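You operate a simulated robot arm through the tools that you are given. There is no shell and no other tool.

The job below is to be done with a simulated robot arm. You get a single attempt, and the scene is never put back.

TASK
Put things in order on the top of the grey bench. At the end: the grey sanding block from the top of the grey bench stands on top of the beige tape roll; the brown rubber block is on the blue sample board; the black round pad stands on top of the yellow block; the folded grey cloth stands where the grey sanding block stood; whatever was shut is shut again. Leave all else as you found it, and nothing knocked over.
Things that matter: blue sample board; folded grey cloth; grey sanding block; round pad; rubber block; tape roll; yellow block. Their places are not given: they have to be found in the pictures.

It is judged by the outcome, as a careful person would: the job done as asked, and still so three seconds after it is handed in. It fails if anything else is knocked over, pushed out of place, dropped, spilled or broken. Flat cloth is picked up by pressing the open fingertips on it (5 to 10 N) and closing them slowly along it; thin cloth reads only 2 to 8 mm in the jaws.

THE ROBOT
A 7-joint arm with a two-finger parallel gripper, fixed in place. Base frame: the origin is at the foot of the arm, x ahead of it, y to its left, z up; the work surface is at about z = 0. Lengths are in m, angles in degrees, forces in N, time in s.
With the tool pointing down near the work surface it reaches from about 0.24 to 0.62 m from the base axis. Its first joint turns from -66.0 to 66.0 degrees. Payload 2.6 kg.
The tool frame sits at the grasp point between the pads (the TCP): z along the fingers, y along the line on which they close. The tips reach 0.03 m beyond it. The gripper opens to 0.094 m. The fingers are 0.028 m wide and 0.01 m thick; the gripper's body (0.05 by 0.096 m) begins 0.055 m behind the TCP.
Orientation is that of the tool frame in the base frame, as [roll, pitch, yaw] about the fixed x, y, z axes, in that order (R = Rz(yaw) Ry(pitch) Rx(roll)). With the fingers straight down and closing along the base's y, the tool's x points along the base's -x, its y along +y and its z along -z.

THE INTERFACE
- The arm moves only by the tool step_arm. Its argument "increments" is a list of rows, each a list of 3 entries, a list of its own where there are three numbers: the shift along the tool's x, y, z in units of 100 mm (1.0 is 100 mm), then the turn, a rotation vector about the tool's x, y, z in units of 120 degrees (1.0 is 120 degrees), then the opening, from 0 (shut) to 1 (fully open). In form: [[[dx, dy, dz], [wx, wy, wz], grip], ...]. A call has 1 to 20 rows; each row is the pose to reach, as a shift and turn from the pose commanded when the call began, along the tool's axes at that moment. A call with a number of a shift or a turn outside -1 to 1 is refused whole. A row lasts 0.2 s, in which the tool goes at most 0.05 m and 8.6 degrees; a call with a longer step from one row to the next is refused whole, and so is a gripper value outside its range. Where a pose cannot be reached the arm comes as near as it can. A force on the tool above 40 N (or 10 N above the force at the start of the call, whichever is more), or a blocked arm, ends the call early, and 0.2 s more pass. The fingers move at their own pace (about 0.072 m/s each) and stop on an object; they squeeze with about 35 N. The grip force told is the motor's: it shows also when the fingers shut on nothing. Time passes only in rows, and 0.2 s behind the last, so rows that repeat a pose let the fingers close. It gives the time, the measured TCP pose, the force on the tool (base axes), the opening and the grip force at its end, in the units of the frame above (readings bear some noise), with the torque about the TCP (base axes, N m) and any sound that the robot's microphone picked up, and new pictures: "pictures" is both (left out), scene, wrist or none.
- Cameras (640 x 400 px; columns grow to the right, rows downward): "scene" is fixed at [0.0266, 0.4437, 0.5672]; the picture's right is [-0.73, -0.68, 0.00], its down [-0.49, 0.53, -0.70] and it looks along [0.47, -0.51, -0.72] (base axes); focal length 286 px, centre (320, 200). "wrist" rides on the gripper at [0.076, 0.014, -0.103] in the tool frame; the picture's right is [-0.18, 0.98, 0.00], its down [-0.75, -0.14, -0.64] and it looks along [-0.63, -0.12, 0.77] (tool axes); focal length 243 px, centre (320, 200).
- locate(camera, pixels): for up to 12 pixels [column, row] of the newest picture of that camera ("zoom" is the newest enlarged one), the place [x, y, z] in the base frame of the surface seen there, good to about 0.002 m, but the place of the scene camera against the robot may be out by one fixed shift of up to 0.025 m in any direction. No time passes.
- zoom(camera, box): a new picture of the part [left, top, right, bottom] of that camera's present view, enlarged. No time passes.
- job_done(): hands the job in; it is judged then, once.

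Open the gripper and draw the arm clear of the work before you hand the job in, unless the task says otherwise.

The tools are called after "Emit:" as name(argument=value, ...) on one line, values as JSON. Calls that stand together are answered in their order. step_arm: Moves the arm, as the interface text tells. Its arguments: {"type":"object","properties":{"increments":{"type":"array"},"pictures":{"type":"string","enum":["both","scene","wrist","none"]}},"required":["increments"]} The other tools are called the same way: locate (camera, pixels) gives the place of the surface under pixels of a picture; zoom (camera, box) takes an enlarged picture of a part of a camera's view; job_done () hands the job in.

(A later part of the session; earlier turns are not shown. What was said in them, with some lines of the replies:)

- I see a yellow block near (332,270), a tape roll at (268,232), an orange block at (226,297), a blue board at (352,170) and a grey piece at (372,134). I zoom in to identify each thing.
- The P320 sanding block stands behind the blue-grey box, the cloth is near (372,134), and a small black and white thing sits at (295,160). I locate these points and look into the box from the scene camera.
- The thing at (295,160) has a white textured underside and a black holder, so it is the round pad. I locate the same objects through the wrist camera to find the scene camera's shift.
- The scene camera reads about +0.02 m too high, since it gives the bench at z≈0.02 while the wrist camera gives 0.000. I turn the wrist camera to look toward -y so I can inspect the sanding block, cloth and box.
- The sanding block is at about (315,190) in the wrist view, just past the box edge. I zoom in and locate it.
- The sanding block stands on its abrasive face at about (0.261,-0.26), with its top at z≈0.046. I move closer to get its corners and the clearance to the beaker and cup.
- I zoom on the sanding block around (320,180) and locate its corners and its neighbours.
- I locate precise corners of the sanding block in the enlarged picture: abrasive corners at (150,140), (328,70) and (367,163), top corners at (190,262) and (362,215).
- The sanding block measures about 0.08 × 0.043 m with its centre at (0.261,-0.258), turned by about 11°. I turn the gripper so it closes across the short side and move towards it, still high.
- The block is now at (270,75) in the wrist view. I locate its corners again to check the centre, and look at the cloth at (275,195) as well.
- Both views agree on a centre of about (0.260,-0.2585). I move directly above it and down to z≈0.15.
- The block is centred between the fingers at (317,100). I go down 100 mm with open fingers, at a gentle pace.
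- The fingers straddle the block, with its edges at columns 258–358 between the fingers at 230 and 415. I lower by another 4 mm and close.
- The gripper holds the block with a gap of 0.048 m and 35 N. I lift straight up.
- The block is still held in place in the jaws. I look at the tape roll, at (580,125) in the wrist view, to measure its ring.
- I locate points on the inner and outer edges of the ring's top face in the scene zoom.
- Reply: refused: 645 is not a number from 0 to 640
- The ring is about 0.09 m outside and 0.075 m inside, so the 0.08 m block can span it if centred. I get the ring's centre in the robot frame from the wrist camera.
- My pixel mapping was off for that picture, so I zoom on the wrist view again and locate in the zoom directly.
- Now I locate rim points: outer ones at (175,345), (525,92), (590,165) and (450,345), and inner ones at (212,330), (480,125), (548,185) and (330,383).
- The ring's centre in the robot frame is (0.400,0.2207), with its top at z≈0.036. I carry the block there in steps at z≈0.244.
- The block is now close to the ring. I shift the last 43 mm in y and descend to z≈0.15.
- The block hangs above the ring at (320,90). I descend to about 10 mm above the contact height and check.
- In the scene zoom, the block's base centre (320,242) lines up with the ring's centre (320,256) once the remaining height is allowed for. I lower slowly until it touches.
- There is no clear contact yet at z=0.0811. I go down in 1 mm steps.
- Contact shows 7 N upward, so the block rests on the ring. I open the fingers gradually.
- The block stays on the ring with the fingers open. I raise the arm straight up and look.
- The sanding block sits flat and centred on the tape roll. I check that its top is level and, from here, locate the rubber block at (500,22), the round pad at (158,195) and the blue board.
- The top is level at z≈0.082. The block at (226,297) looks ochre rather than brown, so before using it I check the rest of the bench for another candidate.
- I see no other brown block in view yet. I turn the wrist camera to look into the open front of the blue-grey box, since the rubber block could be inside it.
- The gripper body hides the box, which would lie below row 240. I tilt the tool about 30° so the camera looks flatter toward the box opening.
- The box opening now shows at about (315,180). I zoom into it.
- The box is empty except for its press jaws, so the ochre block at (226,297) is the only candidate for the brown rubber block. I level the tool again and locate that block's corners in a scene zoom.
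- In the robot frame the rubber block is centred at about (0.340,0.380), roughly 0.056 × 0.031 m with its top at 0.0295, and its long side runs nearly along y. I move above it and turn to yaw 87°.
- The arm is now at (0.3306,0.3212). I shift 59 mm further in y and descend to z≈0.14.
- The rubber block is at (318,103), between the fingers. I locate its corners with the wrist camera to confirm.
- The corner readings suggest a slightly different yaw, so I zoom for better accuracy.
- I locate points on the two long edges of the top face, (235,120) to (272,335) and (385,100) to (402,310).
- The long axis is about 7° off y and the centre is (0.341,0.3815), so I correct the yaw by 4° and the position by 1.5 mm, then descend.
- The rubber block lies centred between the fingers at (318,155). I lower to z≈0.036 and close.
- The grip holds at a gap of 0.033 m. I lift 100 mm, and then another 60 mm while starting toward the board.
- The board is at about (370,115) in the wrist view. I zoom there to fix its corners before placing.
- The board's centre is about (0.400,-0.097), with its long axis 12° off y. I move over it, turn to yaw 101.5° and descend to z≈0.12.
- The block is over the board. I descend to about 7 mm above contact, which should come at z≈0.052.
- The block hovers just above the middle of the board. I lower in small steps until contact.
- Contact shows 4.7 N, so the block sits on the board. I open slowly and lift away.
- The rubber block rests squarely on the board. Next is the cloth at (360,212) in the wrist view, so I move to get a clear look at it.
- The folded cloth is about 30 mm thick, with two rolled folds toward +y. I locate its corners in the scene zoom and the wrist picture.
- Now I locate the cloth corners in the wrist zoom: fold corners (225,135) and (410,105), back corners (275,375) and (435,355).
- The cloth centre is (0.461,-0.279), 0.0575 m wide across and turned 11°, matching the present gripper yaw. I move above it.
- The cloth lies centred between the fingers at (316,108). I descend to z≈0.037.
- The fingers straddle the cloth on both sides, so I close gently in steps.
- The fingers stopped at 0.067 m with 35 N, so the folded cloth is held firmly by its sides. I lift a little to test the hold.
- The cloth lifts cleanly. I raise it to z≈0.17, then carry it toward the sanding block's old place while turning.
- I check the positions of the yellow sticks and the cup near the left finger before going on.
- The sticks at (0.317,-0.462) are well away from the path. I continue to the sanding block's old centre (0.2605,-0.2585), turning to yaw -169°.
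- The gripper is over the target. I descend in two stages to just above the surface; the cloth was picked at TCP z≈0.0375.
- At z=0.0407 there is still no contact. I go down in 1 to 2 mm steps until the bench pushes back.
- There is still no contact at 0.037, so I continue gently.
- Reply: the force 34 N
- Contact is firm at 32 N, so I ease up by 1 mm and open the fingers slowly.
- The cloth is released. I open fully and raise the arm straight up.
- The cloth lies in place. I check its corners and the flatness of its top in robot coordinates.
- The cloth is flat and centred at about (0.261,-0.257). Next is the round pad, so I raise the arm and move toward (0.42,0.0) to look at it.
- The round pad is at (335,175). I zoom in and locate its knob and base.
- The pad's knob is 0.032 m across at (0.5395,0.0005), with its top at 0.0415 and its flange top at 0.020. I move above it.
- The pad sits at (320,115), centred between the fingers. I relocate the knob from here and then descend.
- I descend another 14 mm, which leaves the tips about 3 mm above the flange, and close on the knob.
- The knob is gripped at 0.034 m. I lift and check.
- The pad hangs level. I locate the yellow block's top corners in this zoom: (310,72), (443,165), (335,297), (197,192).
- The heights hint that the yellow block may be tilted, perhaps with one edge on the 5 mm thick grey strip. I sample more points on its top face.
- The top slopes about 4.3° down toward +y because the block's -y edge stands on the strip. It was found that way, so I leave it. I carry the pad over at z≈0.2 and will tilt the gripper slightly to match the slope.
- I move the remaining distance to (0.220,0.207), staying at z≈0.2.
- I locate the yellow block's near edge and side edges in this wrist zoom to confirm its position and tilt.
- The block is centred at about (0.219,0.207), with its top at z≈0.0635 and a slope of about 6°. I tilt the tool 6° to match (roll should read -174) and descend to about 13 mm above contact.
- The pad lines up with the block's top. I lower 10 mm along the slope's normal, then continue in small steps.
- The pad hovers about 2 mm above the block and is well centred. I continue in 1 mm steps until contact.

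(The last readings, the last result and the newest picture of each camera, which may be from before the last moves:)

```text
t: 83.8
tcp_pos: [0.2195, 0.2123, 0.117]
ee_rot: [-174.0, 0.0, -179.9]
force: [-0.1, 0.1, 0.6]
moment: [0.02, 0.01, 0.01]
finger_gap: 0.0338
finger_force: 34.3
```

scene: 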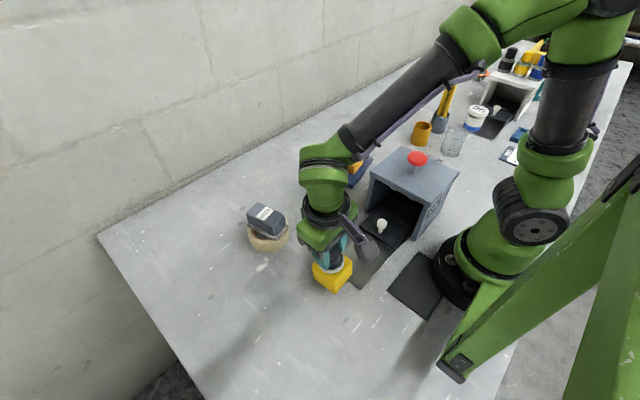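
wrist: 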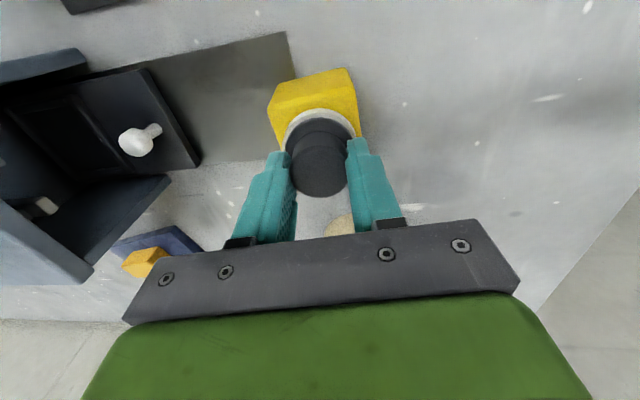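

There is no contact yet at z=0.117, so I go another millimetre and check the force.

Emit:
step_arm(increments=[[[0, 0.001, 0.008], [0, 0, 0], 0], [[0, 0.001, 0.008], [0, 0, 0], 0]], pictures="none")

Emit:
step_arm(increments=[[[0, 0.0005, 0.005], [0, 0, 0], 0], [[0, 0.0005, 0.005], [0, 0, 0], 0]], pictures="none")

```text
t: 84.4
tcp_pos: [0.2199, 0.2126, 0.1159]
ee_rot: [-174.0, -0.1, -180.0]
force: [-0.1, -0.1, 4.2]
moment: [-0.1, 0.05, 0.0]
finger_gap: 0.0337
finger_force: 34.9
```

```text
t: 85.0
tcp_pos: [0.2203, 0.2123, 0.1161]
ee_rot: [-174.1, 0.0, -179.9]
force: [-1.7, -1.0, 13.9]
moment: [-0.3, 0.11, -0.03]
finger_gap: 0.0338
finger_force: 35.3
```

Contact is made at 14 N, slightly more on the higher -y side. I ease off half a millimetre and open slowly.

Emit:
step_arm(increments=[[[0, -0.0005, -0.006], [0, 0, 0], 0.2], [[0, -0.0005, -0.006], [0, 0, 0], 0.36], [[0, -0.0005, -0.006], [0, 0, 0], 0.4], [[0, -0.0005, -0.006], [0, 0, 0], 0.45], [[0, -0.0005, -0.006], [0, 0, 0], 0.55], [[0, -0.0005, -0.006], [0, 0, 0], 0.7], [[0, -0.0005, -0.006], [0, 0, 0], 0.7]])

Emit:
zoom(camera="scene", box=[290, 210, 380, 300])

```text
t: 86.6
tcp_pos: [0.2191, 0.2127, 0.1155]
ee_rot: [-174.0, 0.1, -179.9]
force: [-0.7, 0.3, 0.7]
moment: [0.0, 0.02, 0.03]
finger_gap: 0.0659
finger_force: 0.1
```

scene: 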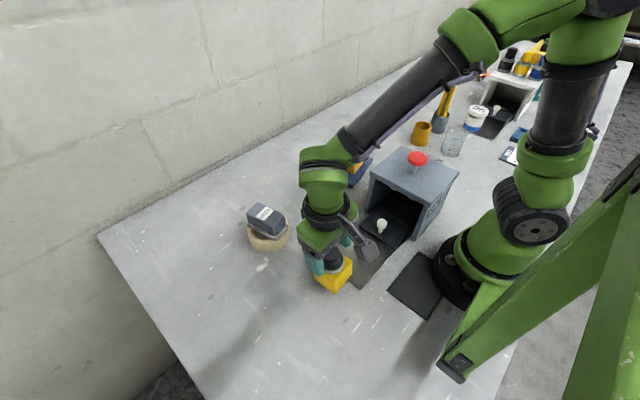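
wrist: 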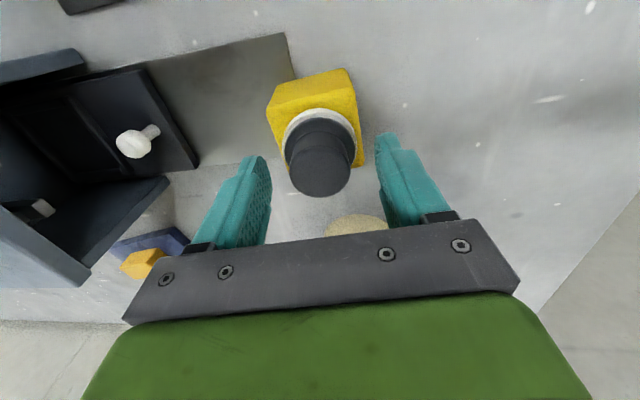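

```text
4.44 times, centred on (335, 255) of scene
```

zoom: 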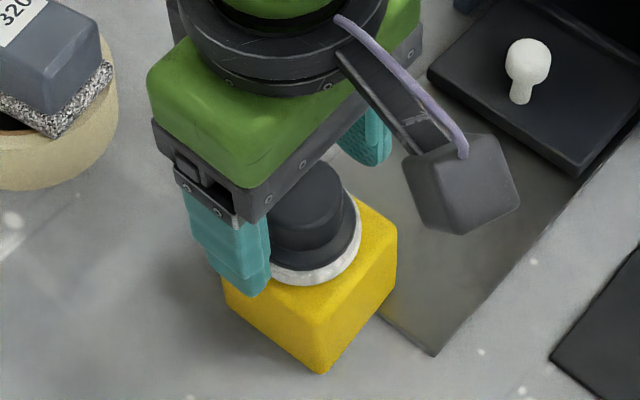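

The pad stands on the block and the fingers are clear. I withdraw straight back along the tool axis.

Emit:
step_arm(increments=[[[0, 0, -0.1], [0, 0, 0], 0.75], [[0, 0, -0.35], [0, 0, 0], 0.8], [[0, 0, -0.65], [0, 0, 0], 0.9], [[0, 0, -1.0], [0, 0, 0], 0.9], [[0, 0, -1.0], [0, 0, 0], 0.9]])

Emit:
zoom(camera="scene", box=[290, 210, 380, 300])

Emit:
zoom(camera="wrist", box=[240, 0, 400, 120])

```text
t: 87.8
tcp_pos: [0.22, 0.2224, 0.2166]
ee_rot: [-174.0, 0.0, -179.9]
force: [-0.6, -0.3, -0.6]
moment: [0.01, 0.0, -0.02]
finger_gap: 0.0846
finger_force: 0.0
```

scene: 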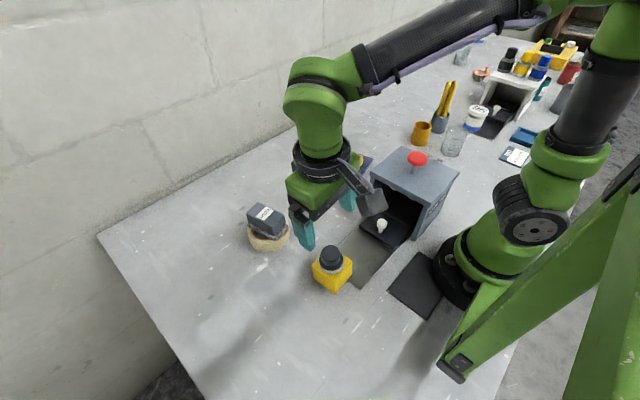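
wrist: 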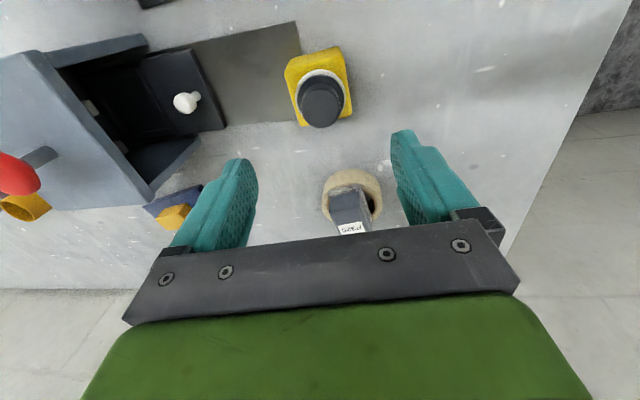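

```text
4.44 times, centred on (335, 255) of scene
```

zoom: 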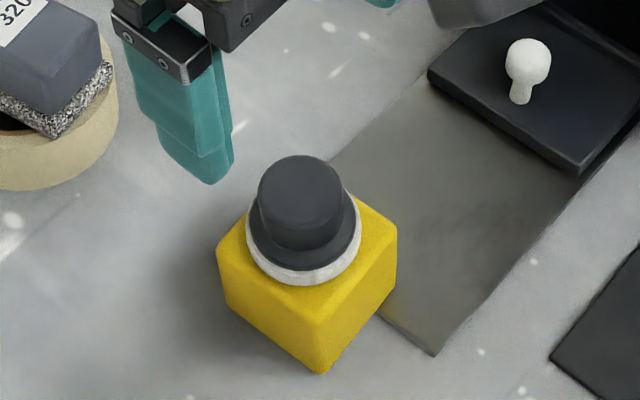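

```text
3.33 times, centred on (320, 60) of wrist
```

zoom: 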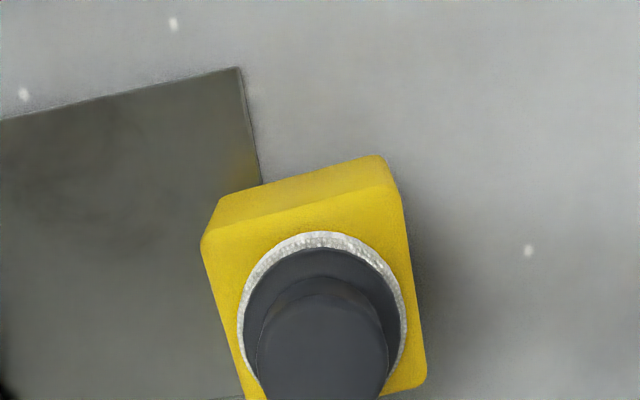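

The pad stands on the yellow block. I note the knob's position to check it does not creep, then level the tool and draw the arm back toward its starting pose.

Emit:
locate(camera="scene", pixels=[[330, 250], [326, 252], [336, 252], [330, 258]])

Emit:
step_arm(increments=[[[0, 0, -0.2], [-0.02, 0, 0], 1], [[-0.1, -0.1, -0.4], [-0.05, 0, 0], 1], [[-0.3, -0.35, -0.5], [-0.05, 0, 0], 1], [[-0.5, -0.65, -0.5], [-0.05, 0, 0], 1], [[-0.6, -0.9, -0.5], [-0.05, 0, 0], 1], [[-0.6, -0.9, -0.5], [-0.05, 0, 0], 1]], pictures="none")

Emit:
step_arm(increments=[[[-0.2, -0.2, 0], [0, 0, 0], 1], [[-0.4, -0.4, 0], [0, 0, 0], 1], [[-0.6, -0.65, 0], [0, 0, 0], 1], [[-0.6, -0.65, 0], [0, 0, 0], 1]])

```text
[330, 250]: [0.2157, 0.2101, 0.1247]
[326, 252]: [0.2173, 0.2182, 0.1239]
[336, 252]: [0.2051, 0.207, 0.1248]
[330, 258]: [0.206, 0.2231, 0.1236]
```

```text
t: 89.2
tcp_pos: [0.2819, 0.1385, 0.276]
ee_rot: [-180.0, 0.2, -179.9]
force: [0.5, 0.0, -0.8]
moment: [0.01, 0.02, 0.0]
finger_gap: 0.0939
finger_force: 0.0
```

```text
t: 90.2
tcp_pos: [0.3409, 0.0737, 0.2768]
ee_rot: [180.0, -0.1, -179.9]
force: [0.3, 0.3, 0.4]
moment: [0.02, -0.01, 0.0]
finger_gap: 0.094
finger_force: 0.1
```

scene: 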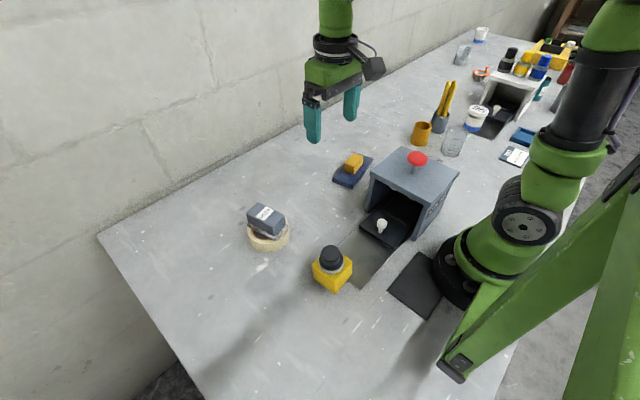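
wrist: 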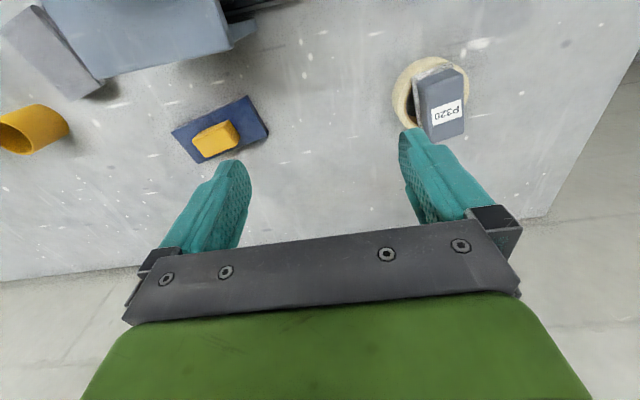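

The arm is back near the start pose. I verify everything with zooms and check the pad position again.

Emit:
locate(camera="scene", pixels=[[330, 250], [326, 252], [336, 252], [330, 258]])

Emit:
zoom(camera="scene", box=[230, 190, 370, 300])

Emit:
zoom(camera="scene", box=[320, 100, 480, 210])

Emit:
zoom(camera="wrist", box=[0, 0, 280, 170])

```text
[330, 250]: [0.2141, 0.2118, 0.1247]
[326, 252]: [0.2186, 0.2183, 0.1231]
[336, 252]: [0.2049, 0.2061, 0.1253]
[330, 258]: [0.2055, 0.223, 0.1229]
```

```text
3.64 times, centred on (300, 245) of scene
```

zoom: 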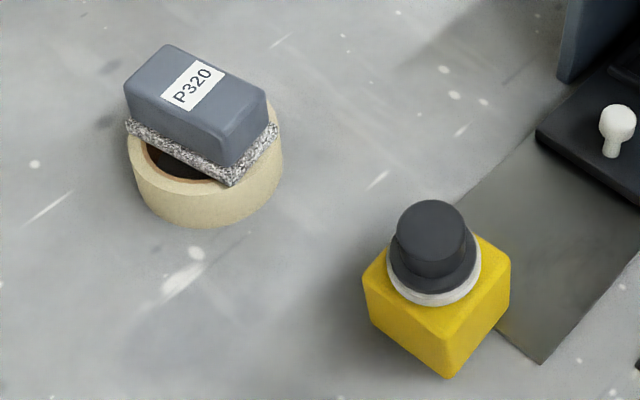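

```text
3.64 times, centred on (400, 155) of scene
```

zoom: 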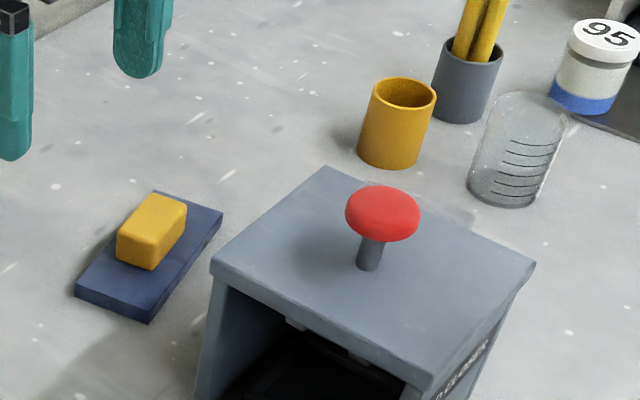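

```text
2.29 times, centred on (140, 85) of wrist
```

zoom: 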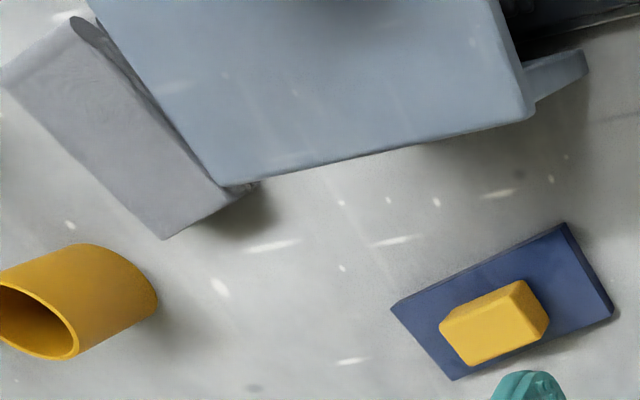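

All four placements hold: the pad has not moved between readings, the sanding block sits on the tape roll, the ochre block is on the board, and the cloth is in the sanding block's old place. I opened nothing, the gripper is empty and the arm is clear, so I hand in the job.

Emit:
job_done()

```text
The job is handed in.
```

I handed the job in with all four moves done. In my last pictures before that, everything was still in place.

- **Sanding block:** it sits level and centred on the tape roll.
- **Rubber block:** it rests on the middle of the blue sample board. I saw no clearly brown block, so I used the ochre one. It was the only candidate I found on the bench, and the open blue-grey box was empty.
- **Round pad:** it stands on the yellow block. That block was already tilted about 6° because one edge rests on the grey strip, so the pad sits at a slight slope. It had not moved when I checked it again about two seconds later.
- **Folded cloth:** it lies flat where the sanding block stood, centred to within about 2 mm. I turned it to line up with the sanding block's old position.

I opened nothing, so there was nothing to shut again. I saw nothing else knocked over or moved. The gripper is open and the arm is clear of the work.
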